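You operate a simulated robot arm through the tools that you are given. There is no shell and no other tool. Be economical: measure what you need, move in short steps, check, and stop when the job is done.

Carry out the task below with a simulated robot arm. There is one attempt and no reset: what you move stays moved.

## Task
Put the white battery pack and the blue clothes peg in the blue summer box.

Only the result counts: the job must be done as asked and must still hold three seconds after the hand-in. Knocking over, shifting, dropping, spilling or breaking anything else fails it.

## Robot
A 7-joint arm with a two-finger parallel gripper, fixed in place. Base frame: the origin is at the foot of the arm, x ahead of it, y to its left, z up; the work surface is at about z = -3. Units: mm, degrees, N and s.
With the tool pointing down near the work surface it reaches from about 220 to 580 mm from the base axis. Its first joint turns from -66.0 to 66.0 degrees. Payload 2.5 kg.
Tool frame: the origin (TCP) lies between the finger pads and is the grasp point; the fingertips stand 23 mm ahead of it; z points along the fingers, y is the line along which they close. Largest opening 94 mm; finger width 38, thickness 10; the body of the gripper, 54 by 96 mm, starts 39 mm behind the TCP.
Orientation is that of the tool frame in the base frame, as a unit quaternion [x, y, z, w]. With the fingers straight down and closing along the base's y, the tool's x points along the base's -x, its y along +y and its z along -z.

## Interface
- The arm moves only by the tool servo_tool. Its argument "series" is a list of rows, each an object (a shift or turn left out is 0, a gripper value left out holds the last) with "linear": the shift along the tool's x, y, z in units of 500 mm (1.0 is 500 mm), a list of three; "rotation": the turn, a rotation vector about the tool's x, y, z in units of 60 degrees (1.0 is 60 degrees), a list of three; "gripper": the gripper command, from -1 (fully open) to 1 (shut), values between in proportion. In form: [{"linear": [dx, dy, dz], "rotation": [ax, ay, az], "gripper": gripper}, ...]. A call has 1 to 12 rows; each row is the pose to reach, as a shift and turn from the pose commanded when the call began, along the tool's axes at that moment. A call with a number of a shift or a turn outside -1 to 1 is refused whole. Rows are played at 5 a second. More than 50 mm and 8.6 degrees between two rows, or a gripper value outside its range, and nothing of the call is played. A pose out of reach is approached as far as the arm can. The call stops where the force on the tool passes 40 N (or 10 N more than at its start, if that is more) or the arm is blocked; 0.2 s more then pass. The fingers move at their own pace (about 108 mm/s each) and stop on an object; they squeeze with about 27 N. The grip force told is the motor's: it shows also when the fingers shut on nothing. Time passes only in rows, and 0.2 s behind the last, so rows that repeat a pose let the fingers close. The reply holds the time, the measured pose of the TCP, the force on the tool along the base axes, the opening and the grip force, in the units named above and with some noise, and new pictures: "show" is both (left out), scene, wrist or none.
- Cameras (640 x 400 px; columns grow to the right, rows downward): "scene" is fixed at [120, -401.7, 569.8]; the picture's right is [0.86, -0.51, 0.00], its down [-0.25, -0.42, -0.87] and it looks along [0.44, 0.75, -0.49] (base axes); focal length 331 px, centre (320, 200). "wrist" rides on the gripper at [-39, 0, -44] in the tool frame; the picture's right is [0.00, -1.00, 0.00], its down [0.97, 0.00, -0.24] and it looks along [0.24, 0.00, 0.97] (tool axes); focal length 218 px, centre (320, 200). There is no depth. A picture from a camera that has moved, and an enlarged one, comes with that camera's place and axes in the base frame and with its lens. The place of the scene camera against the robot may be out by one fixed shift of up to 25 mm in any direction.
- enlarge(camera, box): a new picture of the part [left, top, right, bottom] of that camera's present view, enlarged. It takes no simulated time.
- job_done(): hands the job in; it is judged then, once.

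Work in short steps. Places have to be worked out from the pictures, the camera data and where the tool is seen: move nearer, look again, correct. Check each grasp and each placing, and mend what went wrong. You have 90 turns and 170 pictures in all, those below and enlarged ones among them. Open the gripper and draw the arm clear of the work before you hand the job in, unless the task says otherwise; then end with one line.

The tools are called by a JSON object that holds its "method" and its "body". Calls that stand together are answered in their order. servo_tool: Moves the arm, as the interface text tells. Its arguments: {"type":"object","properties":{"series":{"type":"array"},"show":{"type":"string","enum":["both","scene","wrist","none"]}},"required":["series"]} The other tools are called the same way: enlarge (camera, box) takes an enlarged picture of a part of a camera's view; job_done () hands the job in.

At the start:

```text
time_s: 0.0
eef_pos: [329.7, 295.7, 326.2]
tool_rot: [0.0, 1.0, 0.001, -0.001]
force: [0.1, 0.2, 0.0]
width: 93.9
gripper_force: 0.1
```

scene: 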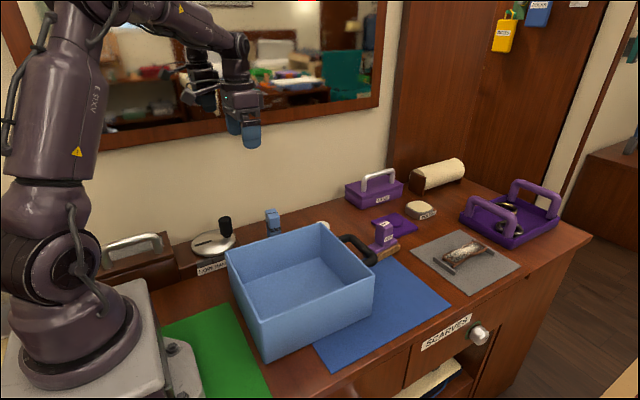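
wrist: 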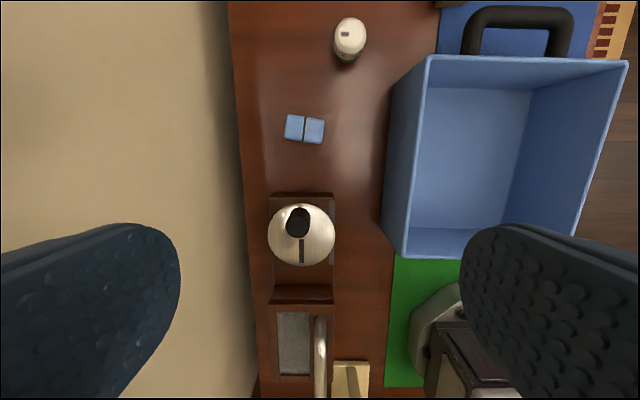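

I'll first look closely at the candidates: the blue item and the white item behind the box, and the box itself.

{"method": "enlarge", "body": {"camera": "wrist", "box": [230, 0, 430, 160]}}

{"method": "enlarge", "body": {"camera": "scene", "box": [180, 180, 420, 330]}}

{"method": "enlarge", "body": {"camera": "scene", "box": [330, 150, 570, 300]}}

```text
2.50 times, centred on (330, 80) of wrist
camera zoom: at [370.3, 295.0, 371.8], right [0.0, -1.0, 0.0], down [-0.97, 0.0, 0.24], along [-0.24, 0.0, -0.97], focal length 546 px, centre (295, 500)
```

zoom: 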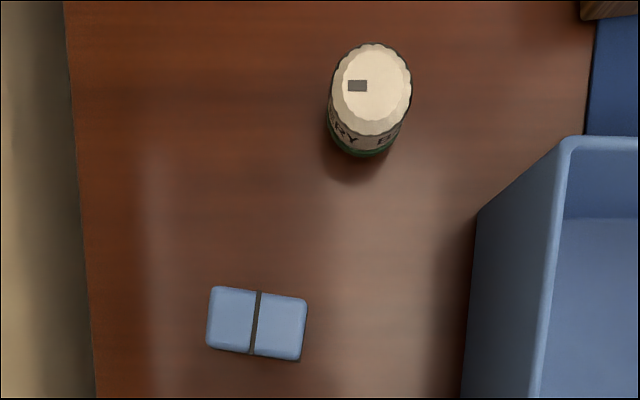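

```text
2.67 times, centred on (300, 255) of scene
camera zoom: at [120.0, -401.7, 569.8], right [0.86, -0.51, 0.0], down [-0.25, -0.42, -0.87], along [0.44, 0.75, -0.49], focal length 883 px, centre (373, 53)
```

zoom: 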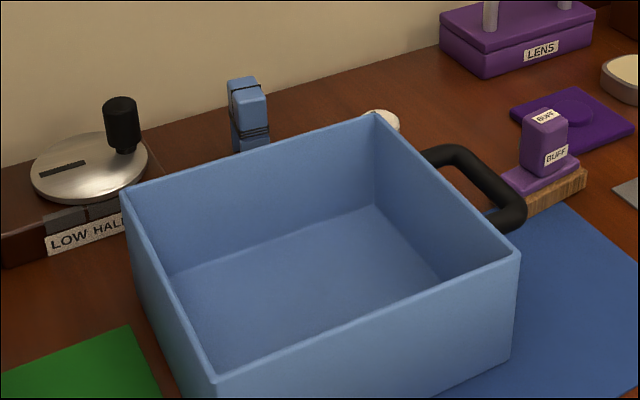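

```text
2.67 times, centred on (450, 225) of scene
camera zoom: at [120.0, -401.7, 569.8], right [0.86, -0.51, 0.0], down [-0.25, -0.42, -0.87], along [0.44, 0.75, -0.49], focal length 883 px, centre (-27, 133)
```

zoom: 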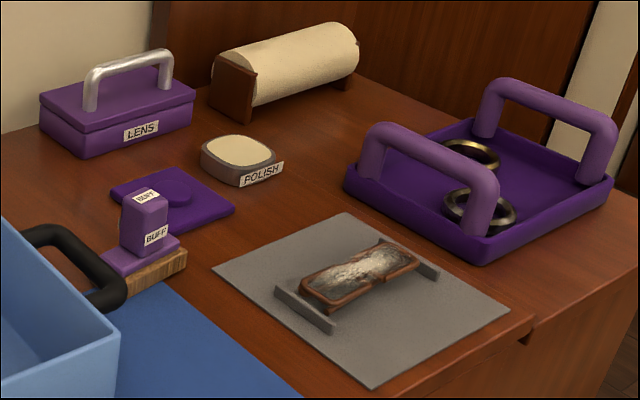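

The white cylinder lettered "…RY B…" stands at about (518, 254), roughly 30 mm tall, and the upright blue peg at about (394, 318). The box spans roughly x 234–460, y −20–182. I'll go nearer to the peg for a better measurement.

{"method": "servo_tool", "body": {"series": [{"linear": [-0.03, 0.01, 0.06]}, {"linear": [-0.06, 0.02, 0.13]}, {"linear": [-0.08, 0.04, 0.19]}, {"linear": [-0.1, 0.04, 0.24]}, {"linear": [-0.1, 0.04, 0.24]}]}}

```text
time_s: 1.2
eef_pos: [382.2, 314.1, 208.2]
tool_rot: [0.001, 1.0, -0.001, 0.0]
force: [-0.3, 0.3, -0.1]
width: 93.9
gripper_force: 0.1
camera wrist: at [420.8, 314.8, 252.9], right [0.0, -1.0, 0.0], down [-0.97, 0.0, 0.24], along [-0.24, 0.0, -0.97], focal length 218 px, centre (320, 200)
```

scene: 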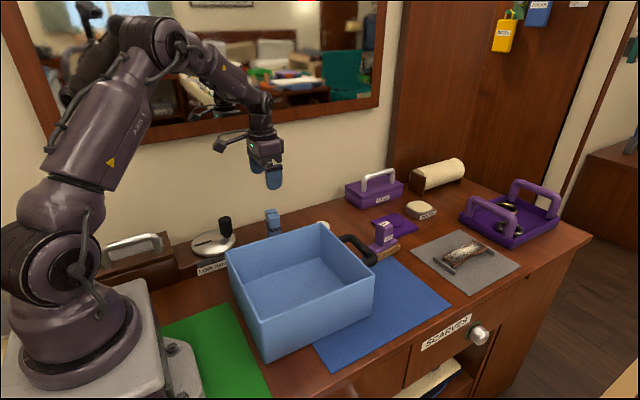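
wrist: 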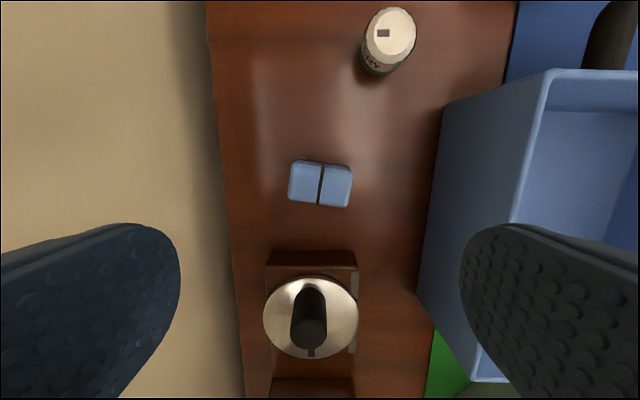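

The peg top is at about (389, 315, 59), 55 × 36 mm, turned about 8°. I align the fingers with it and go down partway to look again.

{"method": "servo_tool", "body": {"series": [{"linear": [-0.008, 0, 0.05], "rotation": [0, 0, 0.067]}, {"linear": [-0.017, 0, 0.1], "rotation": [0, 0, 0.133]}, {"linear": [-0.017, 0, 0.15], "rotation": [0, 0, 0.133]}, {"linear": [-0.017, 0, 0.17], "rotation": [0, 0, 0.133]}, {"linear": [-0.017, 0, 0.17], "rotation": [0, 0, 0.133]}]}}

```text
time_s: 2.4
eef_pos: [389.9, 314.2, 122.7]
tool_rot: [0.07, 0.998, 0.0, 0.0]
force: [0.0, -0.2, -0.8]
width: 94.0
gripper_force: 0.1
camera wrist: at [428.5, 309.0, 167.4], right [-0.14, -0.99, 0.0], down [-0.96, 0.13, 0.24], along [-0.24, 0.03, -0.97], focal length 218 px, centre (320, 200)
```

scene: 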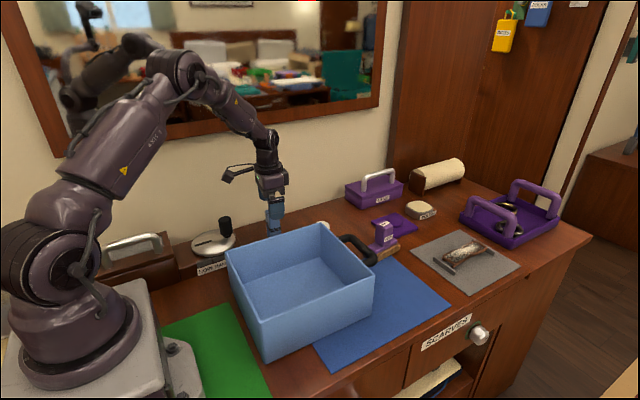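
wrist: 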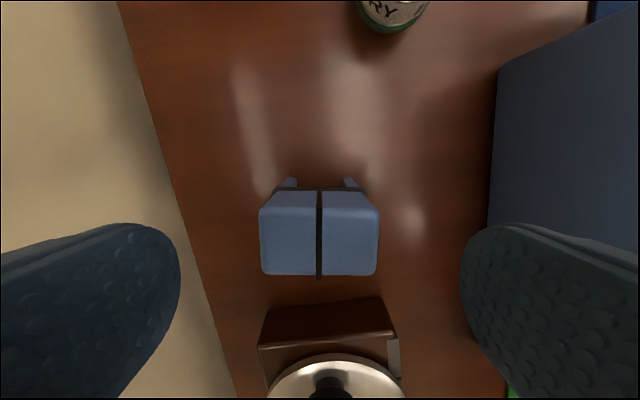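

Comparing apparent sizes, the peg is taller than I thought: its top is near z 90 and it is about 46 mm wide, centred near (393, 314). I descend to TCP z≈63 around it, still open.

{"method": "servo_tool", "body": {"series": [{"linear": [-0.006, 0, 0.04]}, {"linear": [-0.006, 0, 0.08]}, {"linear": [-0.006, 0, 0.12]}, {"linear": [-0.006, 0, 0.12]}]}}

```text
time_s: 3.4
eef_pos: [393.1, 314.0, 60.8]
tool_rot: [0.07, 0.998, 0.0, -0.001]
force: [-0.6, 0.7, -0.3]
width: 94.0
gripper_force: 0.1
camera wrist: at [433.0, 308.7, 107.1], right [-0.14, -0.99, 0.0], down [-0.96, 0.13, 0.24], along [-0.24, 0.03, -0.97], focal length 218 px, centre (320, 200)
```

scene: 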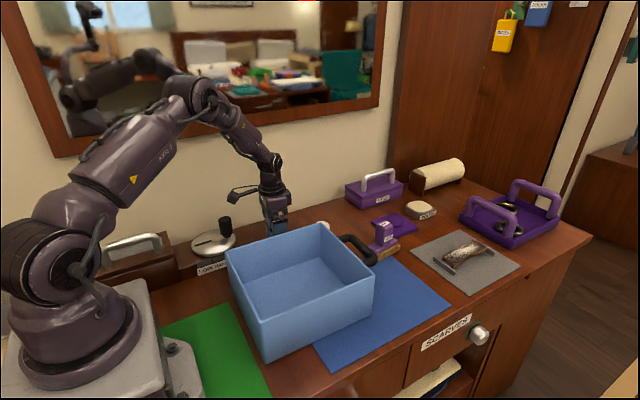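
wrist: 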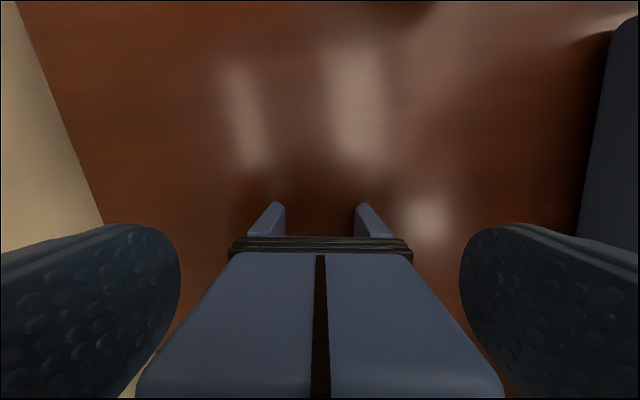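

The fingers straddle the peg evenly, with a band around it near z 57. I close on it and wait.

{"method": "servo_tool", "body": {"series": [{"gripper": 1}, {"gripper": 1}, {"gripper": 1}, {"gripper": 1}], "show": "wrist"}}

```text
time_s: 4.4
eef_pos: [394.1, 315.0, 61.7]
tool_rot: [0.069, 0.998, 0.001, -0.001]
force: [0.0, -0.1, -0.5]
width: 48.1
gripper_force: 26.7
camera wrist: at [432.8, 308.6, 107.2], right [-0.14, -0.99, 0.0], down [-0.96, 0.13, 0.24], along [-0.24, 0.03, -0.97], focal length 218 px, centre (320, 200)
```

wrist: 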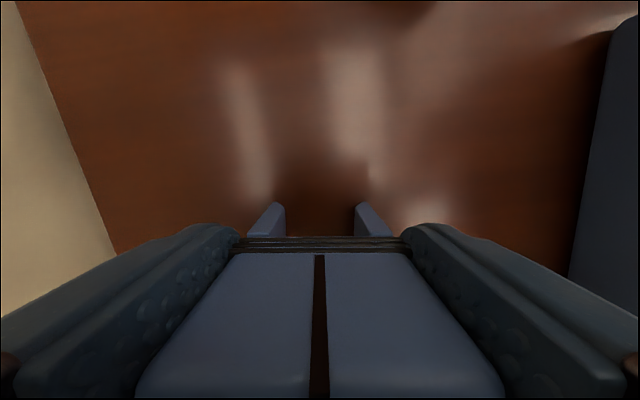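

It holds at 48 mm. Triangulating the box corner over two wrist views gives rim z≈107, far wall x≈465, left wall y≈180. I lift straight up to z≈208.

{"method": "servo_tool", "body": {"series": [{"linear": [0, 0, -0.04]}, {"linear": [0, 0, -0.1]}, {"linear": [0, 0, -0.17]}, {"linear": [0, 0, -0.24]}, {"linear": [0, 0, -0.3]}, {"linear": [0, 0, -0.3]}]}}

```text
time_s: 5.8
eef_pos: [391.1, 315.3, 211.8]
tool_rot: [0.069, 0.998, 0.0, 0.0]
force: [-0.8, 0.2, -0.4]
width: 48.1
gripper_force: 26.9
camera wrist: at [431.3, 310.2, 256.7], right [-0.14, -0.99, 0.0], down [-0.96, 0.14, 0.24], along [-0.24, 0.03, -0.97], focal length 218 px, centre (320, 200)
```

scene: 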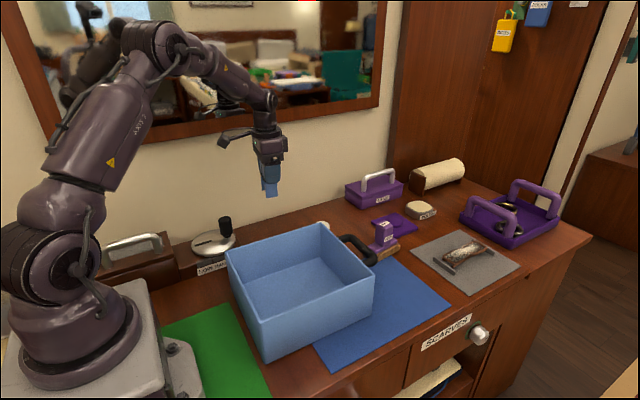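
wrist: 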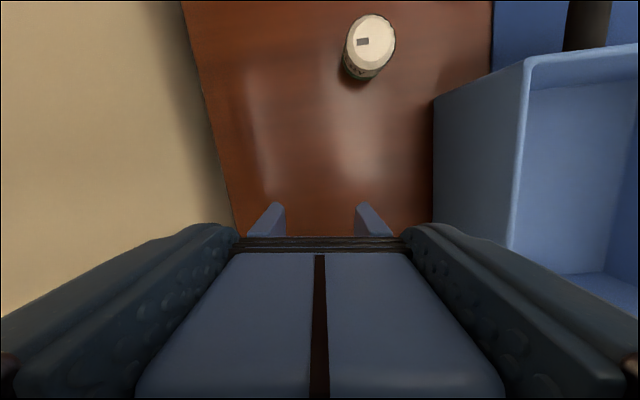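

Peg lifted and its bottom is ~40 mm above the rim. I carry it over the box to about (315, 65).

{"method": "servo_tool", "body": {"series": [{"linear": [0.01, -0.07, 0]}, {"linear": [0.025, -0.155, 0]}, {"linear": [0.038, -0.24, 0]}, {"linear": [0.05, -0.325, 0]}, {"linear": [0.065, -0.41, 0]}, {"linear": [0.075, -0.47, 0]}, {"linear": [0.08, -0.516, 0]}, {"linear": [0.08, -0.516, 0]}]}}

```text
time_s: 7.6
eef_pos: [316.8, 64.0, 212.0]
tool_rot: [0.071, 0.997, 0.0, 0.0]
force: [-0.1, 0.0, -0.6]
width: 48.8
gripper_force: 26.6
camera wrist: at [355.6, 57.7, 256.9], right [-0.14, -0.99, 0.0], down [-0.96, 0.13, 0.24], along [-0.24, 0.03, -0.97], focal length 218 px, centre (320, 200)
```

scene: 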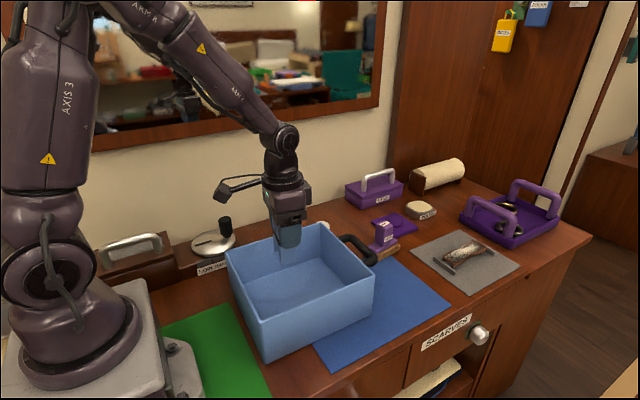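
wrist: 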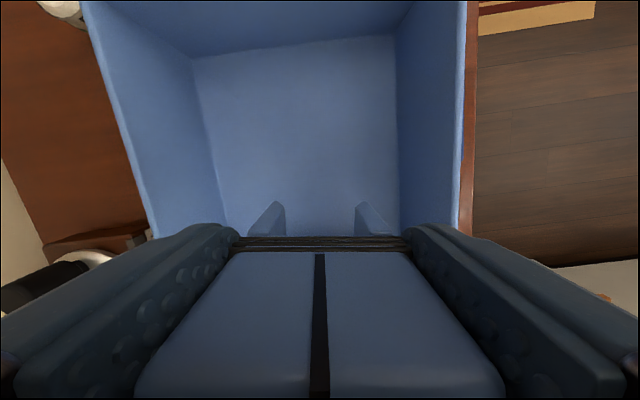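

Inside the box there is ample room on every side. I lower to z≈76 first.

{"method": "servo_tool", "body": {"series": [{"linear": [0, 0, 0.06]}, {"linear": [0, 0, 0.12]}, {"linear": [0, 0, 0.18]}, {"linear": [0, 0, 0.23]}, {"linear": [0, 0, 0.262]}, {"linear": [0, 0, 0.272]}, {"linear": [0, 0, 0.272]}]}}

```text
time_s: 9.2
eef_pos: [316.6, 64.7, 78.0]
tool_rot: [0.07, 0.998, 0.001, 0.0]
force: [0.3, 0.4, -0.7]
width: 48.2
gripper_force: 26.8
camera wrist: at [355.9, 59.2, 120.9], right [-0.14, -0.99, 0.0], down [-0.96, 0.13, 0.24], along [-0.24, 0.03, -0.97], focal length 218 px, centre (320, 200)
```

scene: 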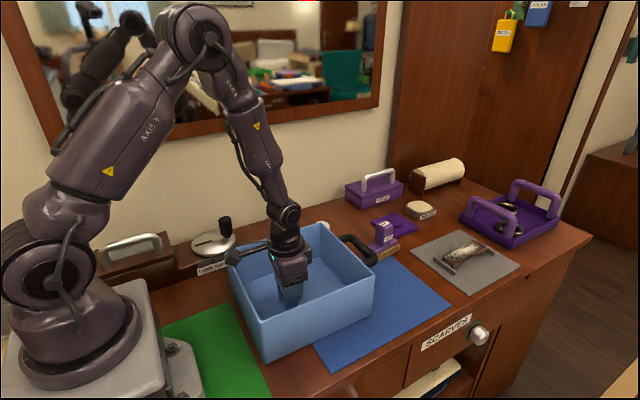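
wrist: 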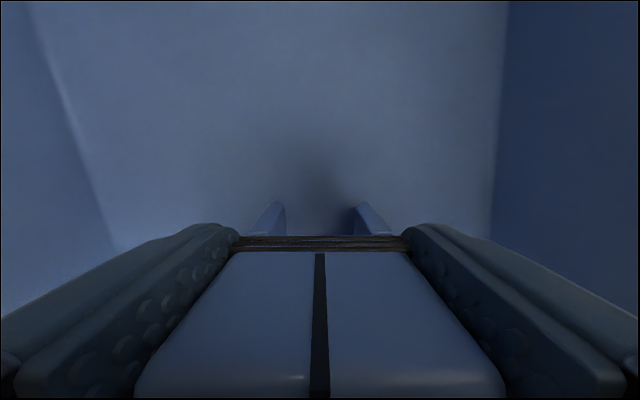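

No contact yet; I lower slowly by 7 mm and read the force.

{"method": "servo_tool", "body": {"series": [{"linear": [0, 0, 0.004]}, {"linear": [0, 0, 0.008]}, {"linear": [0, 0, 0.011]}, {"linear": [0, 0, 0.014]}, {"linear": [0, 0, 0.014]}], "show": "wrist"}}

```text
time_s: 10.2
eef_pos: [316.7, 65.4, 69.3]
tool_rot: [0.07, 0.998, 0.0, 0.0]
force: [-2.3, -0.3, 10.7]
width: 48.5
gripper_force: 26.5
stopped in row 5: the force on the tool passed its limit (the readings are from after the stop); the commanded pose is now the measured one
camera wrist: at [356.7, 59.2, 115.6], right [-0.14, -0.99, 0.0], down [-0.96, 0.14, 0.24], along [-0.24, 0.03, -0.97], focal length 218 px, centre (320, 200)
```

wrist: 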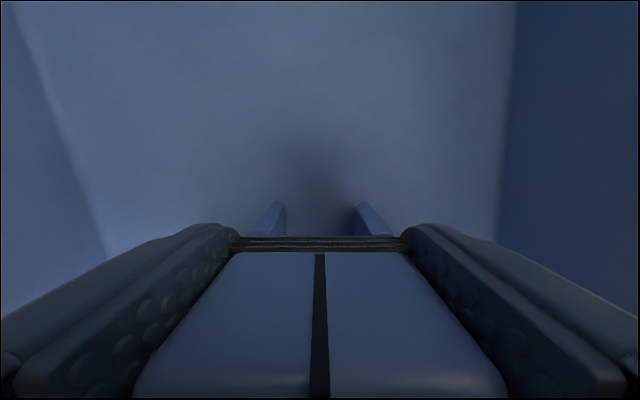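

Contact with the box floor (force up, TCP ≈ 70). I release gently and stay still.

{"method": "servo_tool", "body": {"series": [{"gripper": 0.3}, {"gripper": -0.3}, {"gripper": -0.9}, {"gripper": -0.9}, {"gripper": -0.9}]}}

```text
time_s: 11.4
eef_pos: [317.7, 64.0, 70.8]
tool_rot: [0.07, 0.998, 0.001, 0.0]
force: [0.3, -0.3, 0.6]
width: 89.3
gripper_force: 0.0
camera wrist: at [356.7, 59.3, 115.3], right [-0.14, -0.99, 0.0], down [-0.96, 0.14, 0.24], along [-0.24, 0.03, -0.97], focal length 218 px, centre (320, 200)
```

scene: 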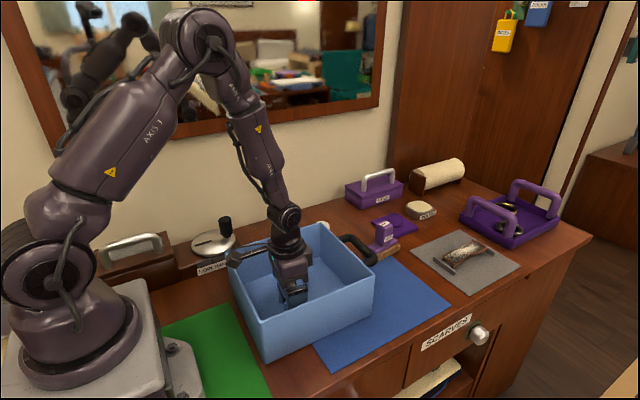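
wrist: 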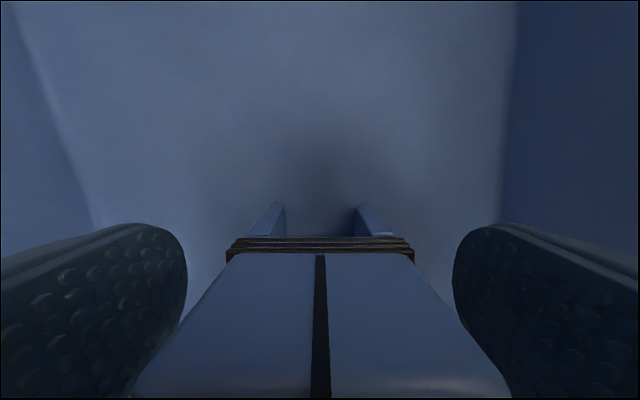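

The peg stands free in the box. I rise straight up to z≈220.

{"method": "servo_tool", "body": {"series": [{"linear": [0, 0, -0.04]}, {"linear": [0, 0, -0.1]}, {"linear": [0, 0, -0.17]}, {"linear": [0, 0, -0.24]}, {"linear": [0, 0, -0.3]}, {"linear": [0, 0, -0.3]}]}}

```text
time_s: 12.8
eef_pos: [317.7, 64.6, 222.3]
tool_rot: [0.069, 0.998, 0.001, 0.0]
force: [0.1, 0.0, 0.5]
width: 89.2
gripper_force: 0.1
camera wrist: at [357.2, 58.7, 266.5], right [-0.14, -0.99, 0.0], down [-0.96, 0.14, 0.24], along [-0.24, 0.03, -0.97], focal length 218 px, centre (320, 200)
```

scene: 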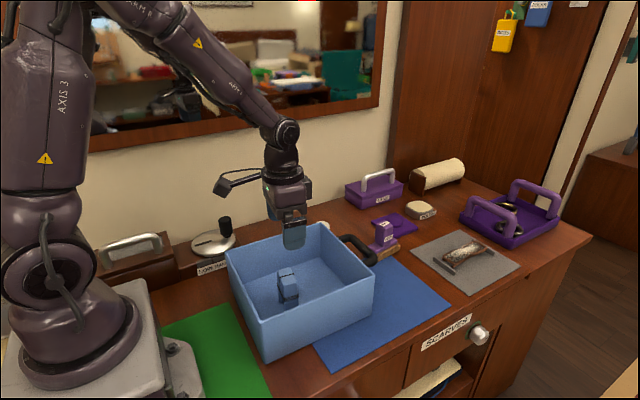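
wrist: 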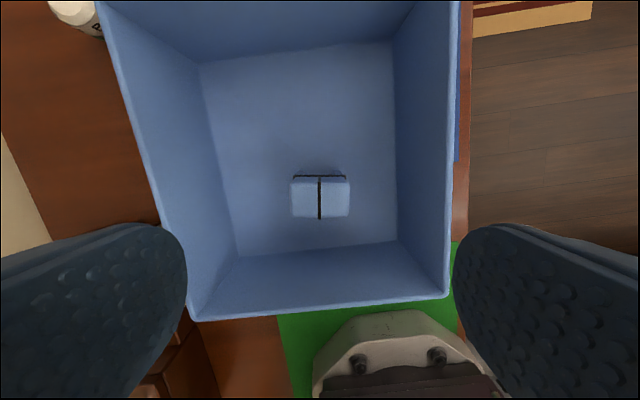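

The peg stands in the box. Triangulating the battery from three wrist views puts its top at about (505, 258, 58), 40 mm across. I go over there for a look.

{"method": "servo_tool", "body": {"series": [{"linear": [-0.04, 0.07, 0]}, {"linear": [-0.08, 0.14, 0]}, {"linear": [-0.12, 0.21, 0]}, {"linear": [-0.16, 0.28, 0]}, {"linear": [-0.21, 0.35, 0]}, {"linear": [-0.248, 0.42, 0], "gripper": -1}, {"linear": [-0.248, 0.42, 0.04]}, {"linear": [-0.248, 0.42, 0.08]}, {"linear": [-0.248, 0.42, 0.08]}]}}

```text
time_s: 14.8
eef_pos: [469.0, 256.7, 179.9]
tool_rot: [0.07, 0.998, 0.0, 0.0]
force: [-0.8, -0.4, 0.6]
width: 94.3
gripper_force: 0.1
camera wrist: at [509.1, 250.4, 224.2], right [-0.14, -0.99, 0.0], down [-0.96, 0.14, 0.24], along [-0.24, 0.03, -0.97], focal length 218 px, centre (320, 200)
```

scene: 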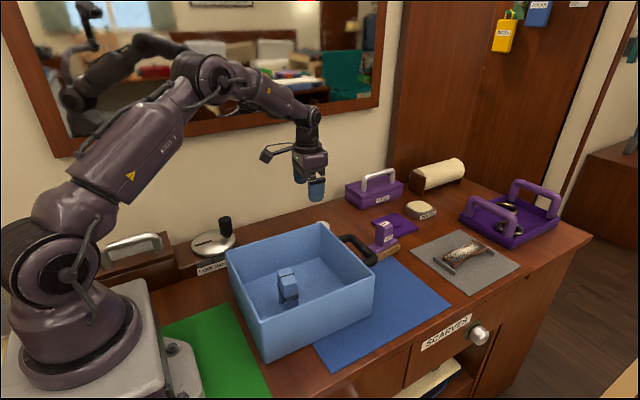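
wrist: 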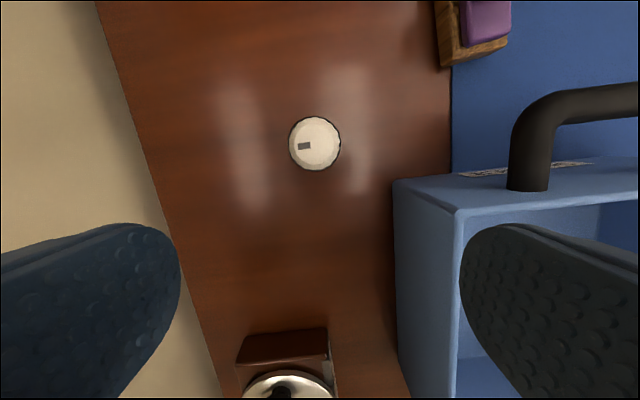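

Now the battery top reads (510, 255), 38 mm across. I move over it and down to z≈100.

{"method": "servo_tool", "body": {"series": [{"linear": [-0.04, 0.005, 0]}, {"linear": [-0.08, 0.009, 0.03]}, {"linear": [-0.08, 0.009, 0.09]}, {"linear": [-0.08, 0.009, 0.15]}, {"linear": [-0.08, 0.009, 0.16]}, {"linear": [-0.08, 0.009, 0.16]}]}}

{"method": "enlarge", "body": {"camera": "scene", "box": [250, 130, 410, 230]}}

```text
time_s: 16.2
eef_pos: [511.0, 254.4, 101.1]
tool_rot: [0.07, 0.998, 0.001, 0.001]
force: [-0.1, -0.3, -0.2]
width: 94.1
gripper_force: 0.2
camera wrist: at [550.2, 248.9, 145.9], right [-0.14, -0.99, 0.0], down [-0.96, 0.14, 0.24], along [-0.24, 0.03, -0.97], focal length 218 px, centre (320, 200)
```

scene: 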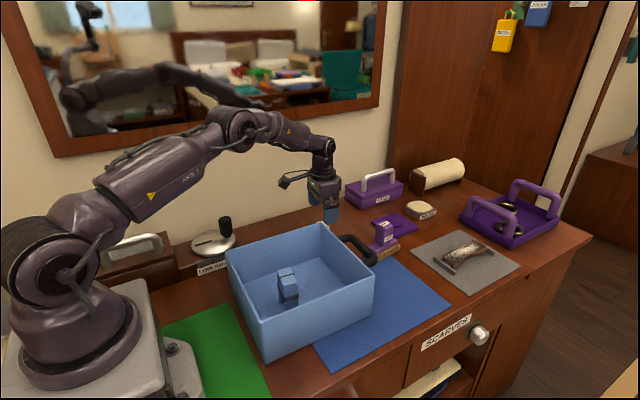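
wrist: 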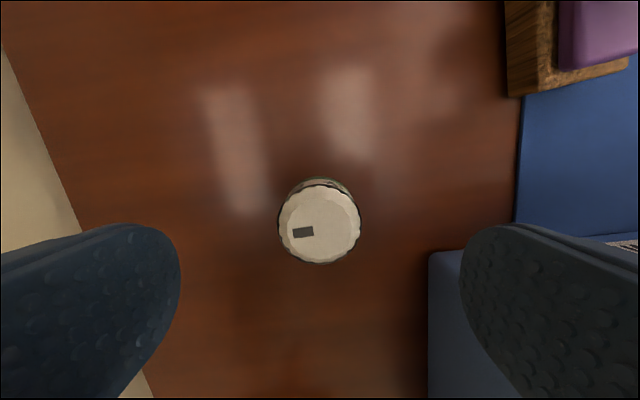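

```text
4.00 times, centred on (330, 180) of scene
camera zoom: at [120.0, -401.7, 569.8], right [0.86, -0.51, 0.0], down [-0.25, -0.42, -0.87], along [0.44, 0.75, -0.49], focal length 1324 px, centre (280, 280)
```

zoom: 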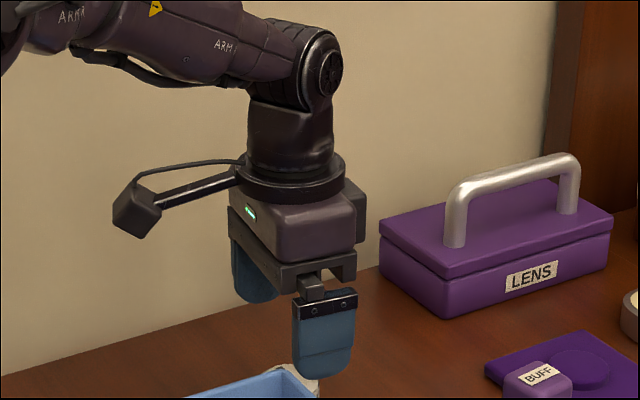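

It is centred between the fingers, top about z 50. I descend to TCP z≈31 around it.

{"method": "servo_tool", "body": {"series": [{"linear": [-0.005, 0, 0.04]}, {"linear": [-0.005, 0, 0.08]}, {"linear": [-0.005, 0, 0.115]}, {"linear": [-0.005, 0, 0.14]}, {"linear": [-0.005, 0, 0.14]}]}}

```text
time_s: 17.4
eef_pos: [511.4, 254.0, 29.6]
tool_rot: [0.07, 0.998, 0.0, 0.0]
force: [-0.4, -0.3, -0.6]
width: 93.9
gripper_force: 0.1
camera wrist: at [551.1, 247.5, 74.4], right [-0.14, -0.99, 0.0], down [-0.96, 0.14, 0.24], along [-0.24, 0.03, -0.97], focal length 218 px, centre (320, 200)
```

scene: 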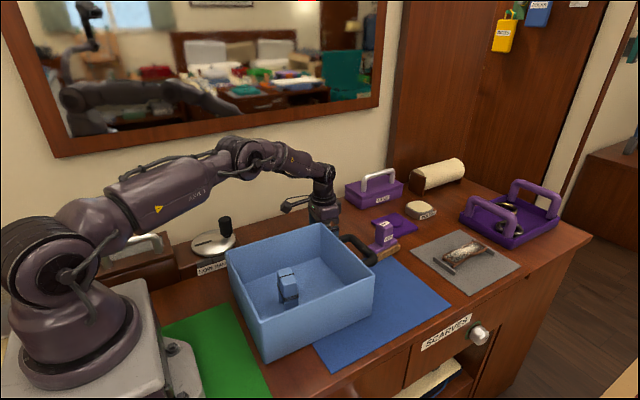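
wrist: 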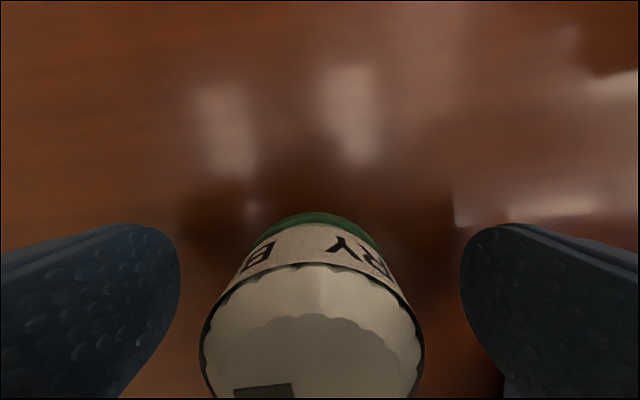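

The battery (lettered around the rim) sits between the fingers. I close.

{"method": "servo_tool", "body": {"series": [{"gripper": 1}, {"gripper": 1}, {"gripper": 1}, {"gripper": 1}], "show": "wrist"}}

```text
time_s: 18.4
eef_pos: [512.9, 253.7, 29.5]
tool_rot: [0.07, 0.998, 0.0, 0.001]
force: [0.4, -0.7, 0.6]
width: 40.9
gripper_force: 26.9
camera wrist: at [551.1, 247.5, 74.6], right [-0.14, -0.99, 0.0], down [-0.96, 0.14, 0.24], along [-0.24, 0.03, -0.97], focal length 218 px, centre (320, 200)
```

wrist: 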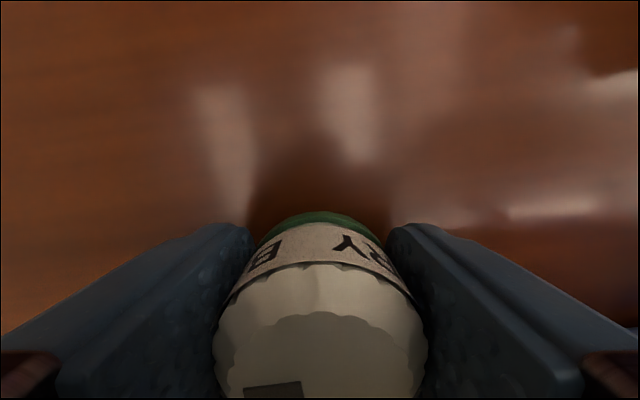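

Held at 41 mm. Lift straight up to z≈205.

{"method": "servo_tool", "body": {"series": [{"linear": [0, 0, -0.03]}, {"linear": [0, 0, -0.09]}, {"linear": [0, 0, -0.16]}, {"linear": [0, 0, -0.23]}, {"linear": [0, 0, -0.3]}, {"linear": [0, 0, -0.35]}, {"linear": [0, 0, -0.35]}]}}

```text
time_s: 20.0
eef_pos: [512.3, 254.4, 204.1]
tool_rot: [0.07, 0.998, 0.0, 0.001]
force: [-0.1, 0.3, -0.8]
width: 40.7
gripper_force: 27.3
camera wrist: at [551.8, 247.8, 249.9], right [-0.14, -0.99, 0.0], down [-0.96, 0.14, 0.24], along [-0.24, 0.03, -0.97], focal length 218 px, centre (320, 200)
```

scene: 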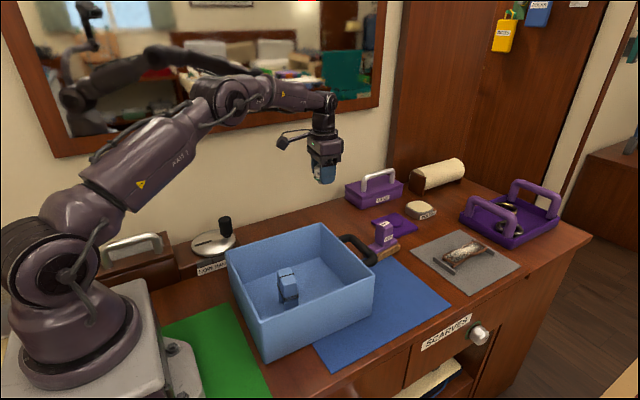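
wrist: 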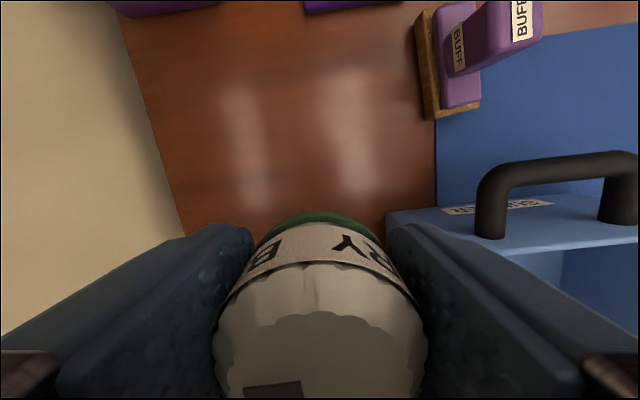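

Battery lifted. I carry it over the box to about (395, 98), clear of the peg, far wall and handle.

{"method": "servo_tool", "body": {"series": [{"linear": [0.04, -0.07, 0]}, {"linear": [0.08, -0.145, 0]}, {"linear": [0.12, -0.22, 0]}, {"linear": [0.16, -0.29, 0]}, {"linear": [0.188, -0.342, 0]}, {"linear": [0.188, -0.342, 0]}]}}

```text
time_s: 21.4
eef_pos: [396.2, 96.4, 203.2]
tool_rot: [0.07, 0.998, 0.0, 0.0]
force: [0.4, -0.2, -0.7]
width: 40.8
gripper_force: 27.3
camera wrist: at [435.2, 92.2, 249.2], right [-0.14, -0.99, 0.0], down [-0.96, 0.13, 0.24], along [-0.24, 0.03, -0.97], focal length 218 px, centre (320, 200)
```

scene: 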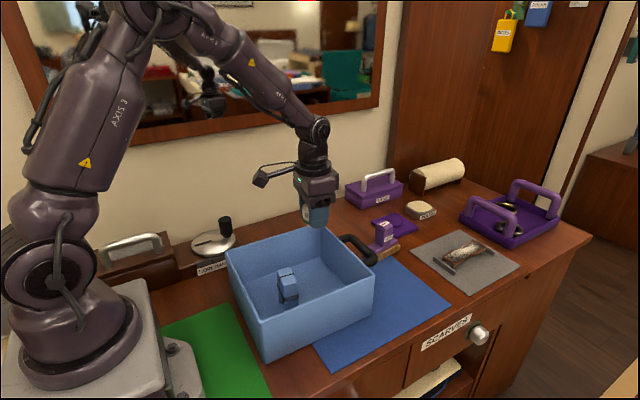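
wrist: 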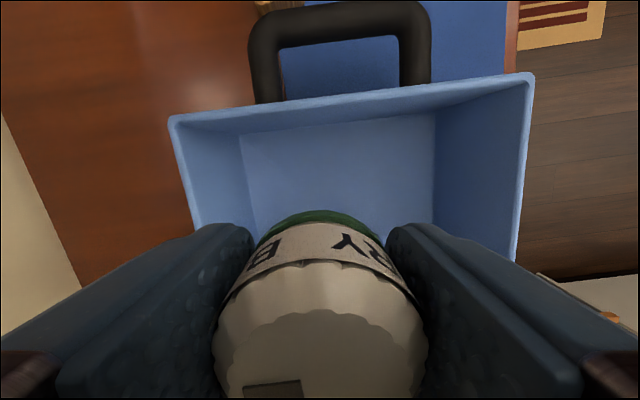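

Position over the box looks right. I lower to about z 46.

{"method": "servo_tool", "body": {"series": [{"linear": [0, 0, 0.06]}, {"linear": [0, 0, 0.12]}, {"linear": [0, 0, 0.18]}, {"linear": [0, 0, 0.24]}, {"linear": [0, 0, 0.29]}, {"linear": [0, 0, 0.312]}, {"linear": [0, 0, 0.312]}]}}

```text
time_s: 23.0
eef_pos: [394.8, 98.5, 48.2]
tool_rot: [0.07, 0.998, 0.001, 0.0]
force: [-0.4, 0.0, -0.6]
width: 40.6
gripper_force: 27.2
camera wrist: at [435.0, 93.2, 92.9], right [-0.14, -0.99, 0.0], down [-0.96, 0.14, 0.24], along [-0.24, 0.03, -0.97], focal length 218 px, centre (320, 200)
```

scene: 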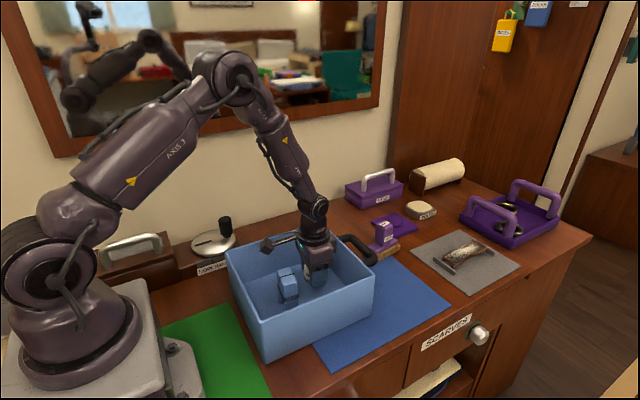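
wrist: 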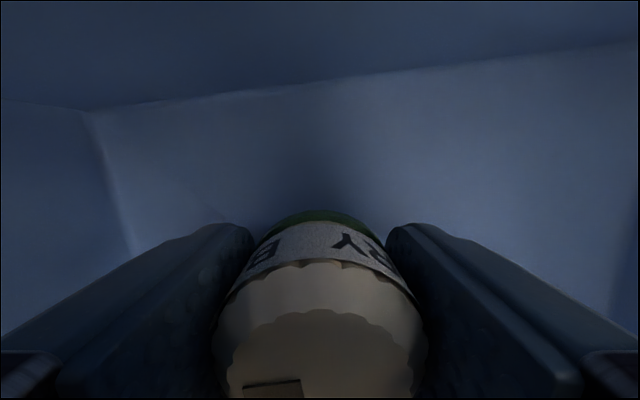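

Clear of everything. I lower slowly until it touches the floor.

{"method": "servo_tool", "body": {"series": [{"linear": [0, 0, 0.006]}, {"linear": [0, 0, 0.011]}, {"linear": [0, 0, 0.014]}, {"linear": [0, 0, 0.017]}, {"linear": [0, 0, 0.019]}, {"linear": [0, 0, 0.021]}], "show": "none"}}

```text
time_s: 24.4
eef_pos: [395.9, 98.0, 38.5]
tool_rot: [0.069, 0.998, 0.0, 0.001]
force: [0.0, -0.5, -0.7]
width: 40.7
gripper_force: 27.5
```

No contact at z≈38; a little further, in small steps.

{"method": "servo_tool", "body": {"series": [{"linear": [0, 0, 0.002]}, {"linear": [0, 0, 0.004]}, {"linear": [0, 0, 0.006]}, {"linear": [0, 0, 0.008]}], "show": "none"}}

```text
time_s: 25.4
eef_pos: [396.7, 98.7, 36.1]
tool_rot: [0.07, 0.998, 0.0, 0.002]
force: [0.1, -2.6, 18.9]
width: 40.2
gripper_force: 27.4
```

Contact (19 N). I release partway, so the fingers stay off the walls.

{"method": "servo_tool", "body": {"series": [{"gripper": 0}, {"gripper": -0.3}, {"gripper": -0.6}, {"gripper": -0.6}, {"gripper": -0.6}], "show": "wrist"}}

```text
time_s: 26.6
eef_pos: [396.1, 98.0, 35.6]
tool_rot: [0.07, 0.998, -0.001, 0.0]
force: [-0.3, -1.2, -1.1]
width: 75.1
gripper_force: 0.2
camera wrist: at [434.9, 92.7, 80.4], right [-0.14, -0.99, 0.0], down [-0.96, 0.14, 0.24], along [-0.24, 0.03, -0.97], focal length 218 px, centre (320, 200)
```

wrist: 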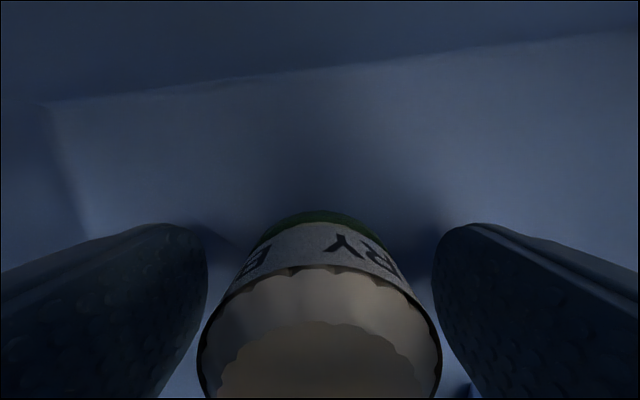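

The battery stands free. I rise straight up.

{"method": "servo_tool", "body": {"series": [{"linear": [0, 0, -0.03]}, {"linear": [0, 0, -0.09]}, {"linear": [0, 0, -0.17]}, {"linear": [0, 0, -0.25]}, {"linear": [0, 0, -0.33]}, {"linear": [0, 0, -0.41]}, {"linear": [0, 0, -0.45], "gripper": -1}, {"linear": [0, 0, -0.45]}]}}

{"method": "enlarge", "body": {"camera": "scene", "box": [200, 190, 440, 340]}}

```text
time_s: 28.4
eef_pos: [393.9, 99.4, 260.8]
tool_rot: [0.07, 0.998, 0.0, -0.001]
force: [-0.2, 0.7, -0.8]
width: 93.9
gripper_force: 0.1
camera wrist: at [433.5, 93.2, 305.9], right [-0.14, -0.99, 0.0], down [-0.96, 0.14, 0.24], along [-0.24, 0.03, -0.97], focal length 218 px, centre (320, 200)
```

scene: 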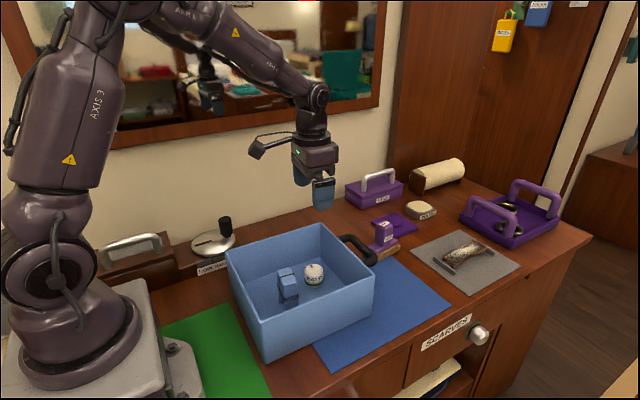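
wrist: 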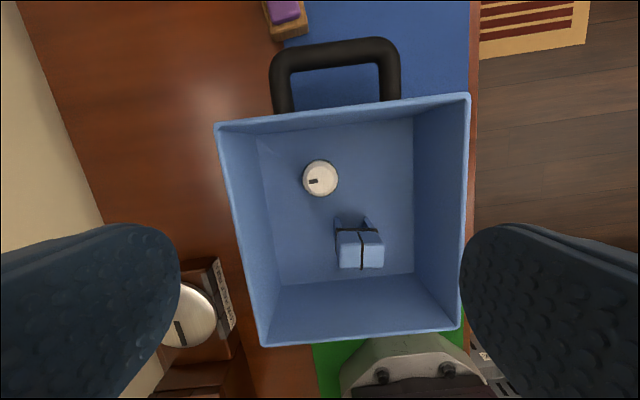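

```text
2.67 times, centred on (320, 265) of scene
camera zoom: at [120.0, -401.7, 569.8], right [0.86, -0.51, 0.0], down [-0.25, -0.42, -0.87], along [0.44, 0.75, -0.49], focal length 883 px, centre (320, 27)
```

zoom: 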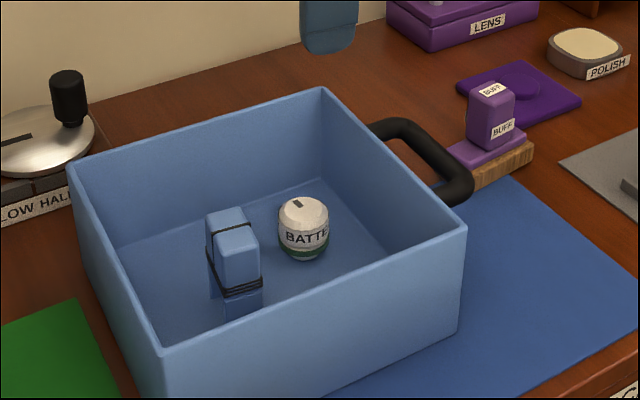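

Both items stand in the blue box, nothing else has shifted, and the gripper is open and well above the work. I hand the job in.

{"method": "job_done", "body": {}}

```text
The job is handed in.
```

The white battery pack and the blue clothes peg are both standing in the blue box. The last pictures show nothing else moved, and the job is handed in. I only saw part of the box's label, so I took it as the summer box because it is the only open blue box in view.
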